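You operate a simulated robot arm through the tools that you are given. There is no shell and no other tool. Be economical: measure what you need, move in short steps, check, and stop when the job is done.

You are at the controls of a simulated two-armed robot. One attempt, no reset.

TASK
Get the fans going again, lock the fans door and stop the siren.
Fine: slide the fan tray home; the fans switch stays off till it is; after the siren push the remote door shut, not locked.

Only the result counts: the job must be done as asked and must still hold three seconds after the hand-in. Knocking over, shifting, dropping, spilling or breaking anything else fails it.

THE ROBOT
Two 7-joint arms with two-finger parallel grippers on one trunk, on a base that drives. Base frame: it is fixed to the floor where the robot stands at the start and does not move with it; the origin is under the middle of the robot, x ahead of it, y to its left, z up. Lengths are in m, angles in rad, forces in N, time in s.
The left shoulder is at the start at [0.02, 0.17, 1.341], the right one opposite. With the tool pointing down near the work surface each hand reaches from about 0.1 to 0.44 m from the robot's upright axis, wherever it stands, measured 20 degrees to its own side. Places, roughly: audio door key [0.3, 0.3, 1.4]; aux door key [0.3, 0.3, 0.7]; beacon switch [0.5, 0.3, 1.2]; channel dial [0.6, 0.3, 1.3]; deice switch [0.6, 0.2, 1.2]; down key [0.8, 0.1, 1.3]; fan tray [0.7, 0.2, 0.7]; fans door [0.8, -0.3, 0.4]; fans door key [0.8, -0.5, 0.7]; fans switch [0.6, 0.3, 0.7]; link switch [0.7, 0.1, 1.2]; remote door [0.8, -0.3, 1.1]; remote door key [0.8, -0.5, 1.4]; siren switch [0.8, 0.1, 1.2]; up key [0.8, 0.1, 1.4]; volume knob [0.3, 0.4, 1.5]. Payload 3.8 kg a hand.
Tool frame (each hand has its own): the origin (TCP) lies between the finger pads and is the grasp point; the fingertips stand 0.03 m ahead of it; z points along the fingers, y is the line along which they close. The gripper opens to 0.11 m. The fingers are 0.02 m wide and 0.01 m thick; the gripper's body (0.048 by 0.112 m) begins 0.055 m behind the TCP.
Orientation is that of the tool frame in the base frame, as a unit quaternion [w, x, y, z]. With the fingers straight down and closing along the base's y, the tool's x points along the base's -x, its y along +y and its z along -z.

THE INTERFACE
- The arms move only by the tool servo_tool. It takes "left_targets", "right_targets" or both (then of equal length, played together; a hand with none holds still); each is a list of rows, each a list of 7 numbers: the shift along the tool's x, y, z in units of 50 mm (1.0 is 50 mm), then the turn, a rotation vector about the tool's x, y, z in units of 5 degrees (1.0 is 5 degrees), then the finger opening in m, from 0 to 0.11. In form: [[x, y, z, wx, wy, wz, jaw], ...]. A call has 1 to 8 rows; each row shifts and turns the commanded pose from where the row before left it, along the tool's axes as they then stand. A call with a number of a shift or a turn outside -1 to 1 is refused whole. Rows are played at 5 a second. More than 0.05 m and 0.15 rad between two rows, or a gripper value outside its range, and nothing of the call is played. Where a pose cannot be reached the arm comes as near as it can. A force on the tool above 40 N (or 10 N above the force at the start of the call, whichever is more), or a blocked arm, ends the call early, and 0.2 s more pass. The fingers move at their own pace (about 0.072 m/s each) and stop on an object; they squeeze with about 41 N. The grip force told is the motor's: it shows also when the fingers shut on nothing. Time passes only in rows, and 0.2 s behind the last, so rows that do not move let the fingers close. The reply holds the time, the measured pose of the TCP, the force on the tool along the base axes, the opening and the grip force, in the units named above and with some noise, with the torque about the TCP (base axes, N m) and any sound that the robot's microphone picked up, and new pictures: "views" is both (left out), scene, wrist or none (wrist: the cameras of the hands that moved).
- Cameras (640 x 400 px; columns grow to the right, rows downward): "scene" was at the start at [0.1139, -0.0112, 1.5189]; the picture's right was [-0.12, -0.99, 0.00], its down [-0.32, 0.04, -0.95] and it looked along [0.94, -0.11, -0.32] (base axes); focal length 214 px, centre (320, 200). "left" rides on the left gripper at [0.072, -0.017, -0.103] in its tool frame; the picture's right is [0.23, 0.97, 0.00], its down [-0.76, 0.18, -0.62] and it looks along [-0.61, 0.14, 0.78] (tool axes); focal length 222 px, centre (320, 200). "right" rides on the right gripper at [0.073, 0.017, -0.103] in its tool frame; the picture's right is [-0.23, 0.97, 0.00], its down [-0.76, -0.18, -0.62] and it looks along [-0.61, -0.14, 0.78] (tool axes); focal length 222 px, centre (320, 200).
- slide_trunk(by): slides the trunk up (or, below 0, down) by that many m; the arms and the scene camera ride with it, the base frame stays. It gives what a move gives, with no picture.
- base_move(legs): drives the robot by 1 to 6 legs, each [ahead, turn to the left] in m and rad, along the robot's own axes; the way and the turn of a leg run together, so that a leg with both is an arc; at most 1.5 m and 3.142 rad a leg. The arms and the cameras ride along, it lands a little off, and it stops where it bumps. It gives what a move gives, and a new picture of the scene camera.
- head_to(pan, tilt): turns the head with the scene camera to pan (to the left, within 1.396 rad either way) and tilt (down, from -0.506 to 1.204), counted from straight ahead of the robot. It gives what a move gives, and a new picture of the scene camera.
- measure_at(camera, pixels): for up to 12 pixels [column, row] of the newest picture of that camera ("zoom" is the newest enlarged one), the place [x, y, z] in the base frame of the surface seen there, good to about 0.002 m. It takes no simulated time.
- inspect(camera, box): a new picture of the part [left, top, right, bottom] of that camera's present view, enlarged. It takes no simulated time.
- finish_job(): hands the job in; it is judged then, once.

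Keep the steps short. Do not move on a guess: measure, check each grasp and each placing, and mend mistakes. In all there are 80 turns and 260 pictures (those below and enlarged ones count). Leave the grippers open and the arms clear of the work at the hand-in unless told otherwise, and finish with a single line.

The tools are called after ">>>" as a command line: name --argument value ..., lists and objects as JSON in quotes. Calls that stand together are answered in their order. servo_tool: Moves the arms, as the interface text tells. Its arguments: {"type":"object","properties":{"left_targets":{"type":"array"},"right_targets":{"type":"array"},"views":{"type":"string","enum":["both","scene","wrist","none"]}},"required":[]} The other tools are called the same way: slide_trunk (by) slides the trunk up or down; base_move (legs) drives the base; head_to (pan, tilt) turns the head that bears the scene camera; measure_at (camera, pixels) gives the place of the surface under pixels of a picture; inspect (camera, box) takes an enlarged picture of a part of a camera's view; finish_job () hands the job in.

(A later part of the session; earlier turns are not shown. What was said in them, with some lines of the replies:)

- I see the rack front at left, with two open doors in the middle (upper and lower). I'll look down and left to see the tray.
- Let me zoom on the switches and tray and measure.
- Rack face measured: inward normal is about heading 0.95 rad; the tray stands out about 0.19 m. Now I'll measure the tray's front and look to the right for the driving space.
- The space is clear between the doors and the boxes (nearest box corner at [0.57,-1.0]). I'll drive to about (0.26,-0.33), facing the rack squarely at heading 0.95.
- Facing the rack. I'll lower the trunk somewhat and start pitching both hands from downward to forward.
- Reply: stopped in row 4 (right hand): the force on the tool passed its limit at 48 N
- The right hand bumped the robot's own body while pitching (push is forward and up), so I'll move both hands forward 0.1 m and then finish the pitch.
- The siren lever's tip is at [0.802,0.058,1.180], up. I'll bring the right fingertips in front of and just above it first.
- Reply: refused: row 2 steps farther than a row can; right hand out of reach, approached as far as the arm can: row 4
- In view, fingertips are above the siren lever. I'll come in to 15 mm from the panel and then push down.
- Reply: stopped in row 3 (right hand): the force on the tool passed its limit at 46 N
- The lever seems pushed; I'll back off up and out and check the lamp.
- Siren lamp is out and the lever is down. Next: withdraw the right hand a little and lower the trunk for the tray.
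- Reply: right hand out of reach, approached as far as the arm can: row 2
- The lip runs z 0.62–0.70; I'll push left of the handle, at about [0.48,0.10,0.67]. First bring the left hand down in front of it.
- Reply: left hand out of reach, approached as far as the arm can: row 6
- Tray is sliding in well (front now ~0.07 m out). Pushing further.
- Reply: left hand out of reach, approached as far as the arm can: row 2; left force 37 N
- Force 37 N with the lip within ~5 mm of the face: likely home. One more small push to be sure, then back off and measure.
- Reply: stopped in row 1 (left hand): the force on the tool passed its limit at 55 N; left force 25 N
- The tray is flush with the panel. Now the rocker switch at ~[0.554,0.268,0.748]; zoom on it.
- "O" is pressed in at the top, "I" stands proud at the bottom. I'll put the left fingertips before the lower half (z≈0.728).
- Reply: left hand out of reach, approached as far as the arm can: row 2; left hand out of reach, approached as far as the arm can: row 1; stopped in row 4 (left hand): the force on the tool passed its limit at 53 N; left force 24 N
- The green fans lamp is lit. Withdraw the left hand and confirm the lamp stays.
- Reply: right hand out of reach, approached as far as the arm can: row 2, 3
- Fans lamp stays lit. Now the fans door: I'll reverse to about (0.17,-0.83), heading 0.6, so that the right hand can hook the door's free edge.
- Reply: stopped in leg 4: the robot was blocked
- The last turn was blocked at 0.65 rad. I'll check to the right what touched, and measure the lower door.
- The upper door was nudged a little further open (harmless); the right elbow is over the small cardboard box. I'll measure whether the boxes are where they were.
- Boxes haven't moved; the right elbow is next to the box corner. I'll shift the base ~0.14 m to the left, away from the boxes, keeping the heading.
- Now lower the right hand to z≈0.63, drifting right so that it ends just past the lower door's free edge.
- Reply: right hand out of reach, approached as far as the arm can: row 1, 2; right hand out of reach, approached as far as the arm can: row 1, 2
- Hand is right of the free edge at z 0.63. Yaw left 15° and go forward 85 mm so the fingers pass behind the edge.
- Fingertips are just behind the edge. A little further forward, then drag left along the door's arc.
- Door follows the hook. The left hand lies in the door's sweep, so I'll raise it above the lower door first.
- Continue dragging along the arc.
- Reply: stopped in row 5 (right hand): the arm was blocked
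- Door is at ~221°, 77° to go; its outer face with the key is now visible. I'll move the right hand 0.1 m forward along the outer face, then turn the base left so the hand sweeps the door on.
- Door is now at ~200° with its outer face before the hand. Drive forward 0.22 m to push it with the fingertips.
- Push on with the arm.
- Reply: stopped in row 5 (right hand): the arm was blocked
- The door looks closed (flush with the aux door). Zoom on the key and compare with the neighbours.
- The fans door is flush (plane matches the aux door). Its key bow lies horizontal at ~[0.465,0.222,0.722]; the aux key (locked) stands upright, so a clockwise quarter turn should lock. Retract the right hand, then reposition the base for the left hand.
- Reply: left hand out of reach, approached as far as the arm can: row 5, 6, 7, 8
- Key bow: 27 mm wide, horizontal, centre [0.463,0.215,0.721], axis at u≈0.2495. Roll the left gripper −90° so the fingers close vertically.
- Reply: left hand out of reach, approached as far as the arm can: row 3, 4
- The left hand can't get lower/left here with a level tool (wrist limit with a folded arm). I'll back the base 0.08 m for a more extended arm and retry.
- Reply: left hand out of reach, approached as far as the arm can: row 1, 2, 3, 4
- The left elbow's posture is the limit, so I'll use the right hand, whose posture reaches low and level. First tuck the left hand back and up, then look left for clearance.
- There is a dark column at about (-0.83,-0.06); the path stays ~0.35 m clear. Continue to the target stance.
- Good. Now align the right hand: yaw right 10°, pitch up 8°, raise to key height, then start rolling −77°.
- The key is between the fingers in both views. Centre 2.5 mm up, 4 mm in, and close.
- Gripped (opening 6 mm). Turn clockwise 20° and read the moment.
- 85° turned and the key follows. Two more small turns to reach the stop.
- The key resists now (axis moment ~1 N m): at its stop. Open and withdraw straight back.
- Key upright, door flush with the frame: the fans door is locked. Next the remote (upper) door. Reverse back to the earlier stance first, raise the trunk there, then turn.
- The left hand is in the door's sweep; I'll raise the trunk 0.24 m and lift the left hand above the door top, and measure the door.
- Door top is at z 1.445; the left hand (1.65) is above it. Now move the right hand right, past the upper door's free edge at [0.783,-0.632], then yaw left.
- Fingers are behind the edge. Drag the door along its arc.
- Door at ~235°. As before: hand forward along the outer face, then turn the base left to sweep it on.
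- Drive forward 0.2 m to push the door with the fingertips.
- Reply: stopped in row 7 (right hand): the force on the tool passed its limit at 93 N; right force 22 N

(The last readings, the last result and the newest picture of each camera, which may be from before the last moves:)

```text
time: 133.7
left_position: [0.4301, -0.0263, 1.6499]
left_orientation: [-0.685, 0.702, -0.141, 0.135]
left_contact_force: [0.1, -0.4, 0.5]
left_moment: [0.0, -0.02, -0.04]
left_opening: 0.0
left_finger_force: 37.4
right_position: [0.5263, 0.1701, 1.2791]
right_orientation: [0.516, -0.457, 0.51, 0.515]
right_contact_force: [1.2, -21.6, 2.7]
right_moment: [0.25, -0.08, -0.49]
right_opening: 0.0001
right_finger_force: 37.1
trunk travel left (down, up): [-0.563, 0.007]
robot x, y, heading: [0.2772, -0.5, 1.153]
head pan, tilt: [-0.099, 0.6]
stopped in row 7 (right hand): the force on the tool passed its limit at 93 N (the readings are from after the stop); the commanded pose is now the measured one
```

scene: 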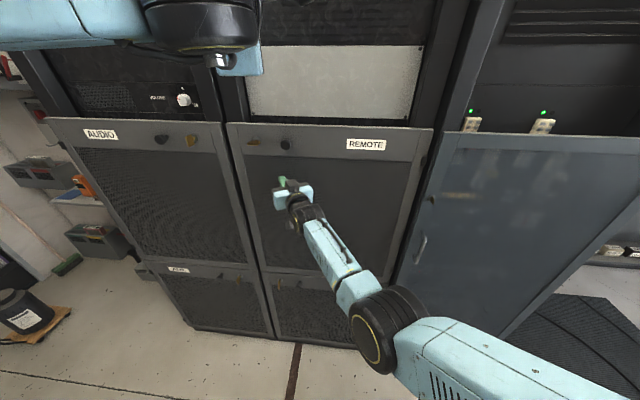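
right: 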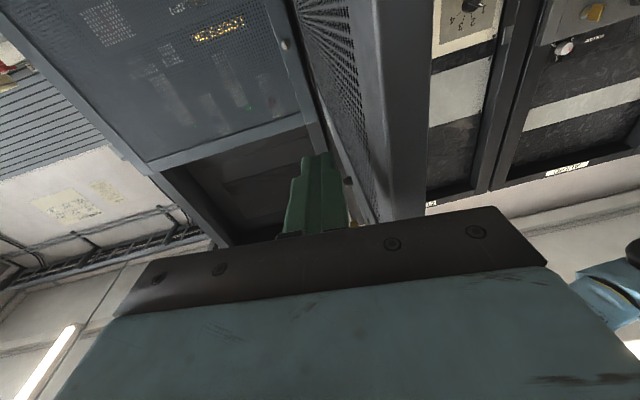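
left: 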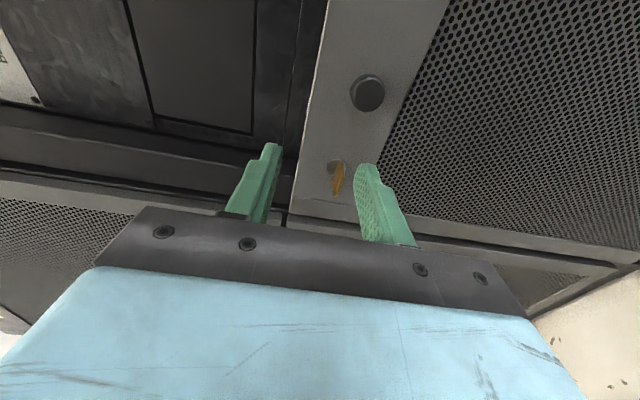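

The remote door is against its stop. Withdraw the hand and check both doors.

>>> servo_tool --right_targets '[[0, 0, -0.5, 0, 0, 0, 0], [0, 0, -0.9, 0, 0, 0, 0], [0, 0, -0.9, 0, 0, 0, 0], [0, 0, -0.9, 0, 0, 0, 0.05], [0, 0, -0.9, 0, 0, 0, 0.1]]' --views "none"

>>> base_move --legs '[[-0.25, 0]]'

>>> inspect --camera "scene" --box '[220, 110, 440, 330]'

```text
time: 134.9
left_position: [0.43, -0.0246, 1.6508]
left_orientation: [-0.685, 0.702, -0.142, 0.135]
left_contact_force: [-0.1, 0.0, 0.1]
left_moment: [-0.02, 0.02, 0.02]
left_opening: 0.0
left_finger_force: 37.5
right_position: [0.5132, -0.0338, 1.2647]
right_orientation: [0.516, -0.457, 0.51, 0.514]
right_contact_force: [-0.5, -0.6, 0.7]
right_moment: [-0.03, 0.02, -0.01]
right_opening: 0.0803
right_finger_force: 0.0
trunk travel left (down, up): [-0.563, 0.007]
robot x, y, heading: [0.2776, -0.5017, 1.156]
head pan, tilt: [-0.099, 0.6]
```

```text
time: 136.7
left_position: [0.3293, -0.2465, 1.6502]
left_orientation: [-0.685, 0.703, -0.14, 0.134]
left_contact_force: [-0.3, 0.0, 0.1]
left_moment: [-0.01, -0.01, 0.02]
left_opening: 0.0
left_finger_force: 37.6
right_position: [0.4127, -0.2569, 1.2636]
right_orientation: [0.515, -0.458, 0.51, 0.515]
right_contact_force: [-0.5, 0.6, -0.1]
right_moment: [0.01, -0.02, -0.04]
right_opening: 0.0999
right_finger_force: 0.1
trunk travel left (down, up): [-0.563, 0.007]
robot x, y, heading: [0.1816, -0.7298, 1.151]
head pan, tilt: [-0.099, 0.6]
```

scene: 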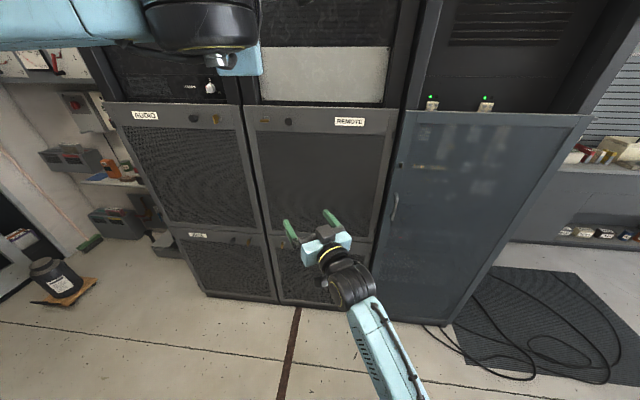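

```text
1.82 times, centred on (330, 220) of scene
```

zoom: 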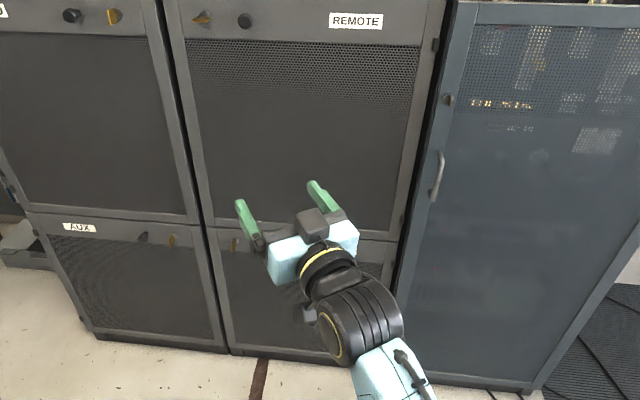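

Open the left gripper, and measure that both doors are flush and see the keys.

>>> servo_tool --left_targets '[[0, 0, 0, 0, 0, 0, 0.1], [0, 0, 0, 0, 0, 0, 0.1], [0, 0, 0, 0, 0, 0, 0.1], [0, 0, 0, 0, 0, 0, 0.1]]' --views "scene"

>>> measure_at --camera "scene" --pixels '[[253, 130], [385, 150], [262, 220], [240, 130], [275, 270], [264, 240], [225, 260], [362, 232]]'

>>> inspect --camera "scene" --box '[180, 95, 320, 260]'

```text
time: 137.7
left_position: [0.3285, -0.2471, 1.6506]
left_orientation: [-0.684, 0.703, -0.14, 0.134]
left_contact_force: [0.5, 0.0, 0.5]
left_moment: [0.01, 0.0, 0.0]
left_opening: 0.0999
left_finger_force: 0.0
right_position: [0.4131, -0.256, 1.2634]
right_orientation: [0.515, -0.458, 0.51, 0.515]
right_contact_force: [-0.4, 0.2, 0.2]
right_moment: [-0.02, -0.01, 0.0]
right_opening: 0.1
right_finger_force: 0.0
trunk travel left (down, up): [-0.563, 0.007]
robot x, y, heading: [0.186, -0.7227, 1.155]
head pan, tilt: [-0.099, 0.6]
```

scene: 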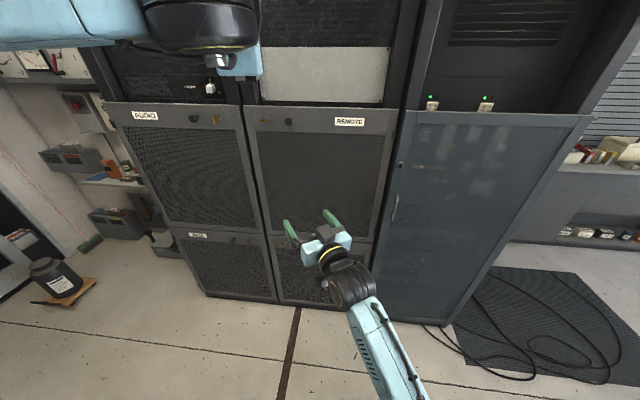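

```text
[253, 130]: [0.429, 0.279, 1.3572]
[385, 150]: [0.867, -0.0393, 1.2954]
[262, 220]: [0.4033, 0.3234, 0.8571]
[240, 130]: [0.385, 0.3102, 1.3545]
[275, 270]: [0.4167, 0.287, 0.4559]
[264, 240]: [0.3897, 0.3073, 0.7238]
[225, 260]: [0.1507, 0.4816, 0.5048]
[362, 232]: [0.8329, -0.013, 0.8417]
```

```text
2.42 times, centred on (250, 178) of scene
```

zoom: 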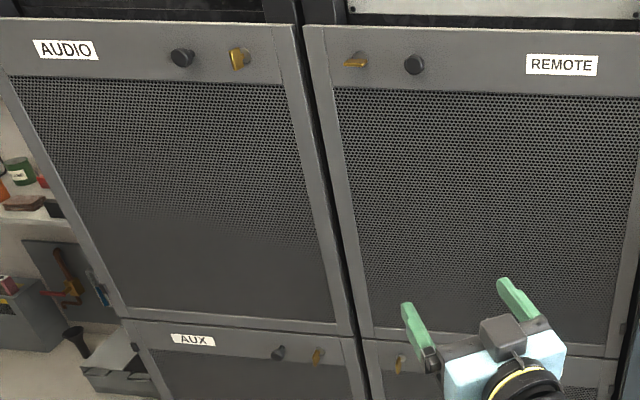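

Both doors are flush. The remote key is horizontal (unlocked), and the fans key is upright (locked). The fans lamp was lit and the siren lamp out when last seen before the doors closed. Both grippers are open and clear, so I'm handing in.

>>> finish_job

```text
The job is handed in.
```

The fan tray is home and the fans are on, the fans door is locked, the siren is off, and the remote door is shut but not locked.
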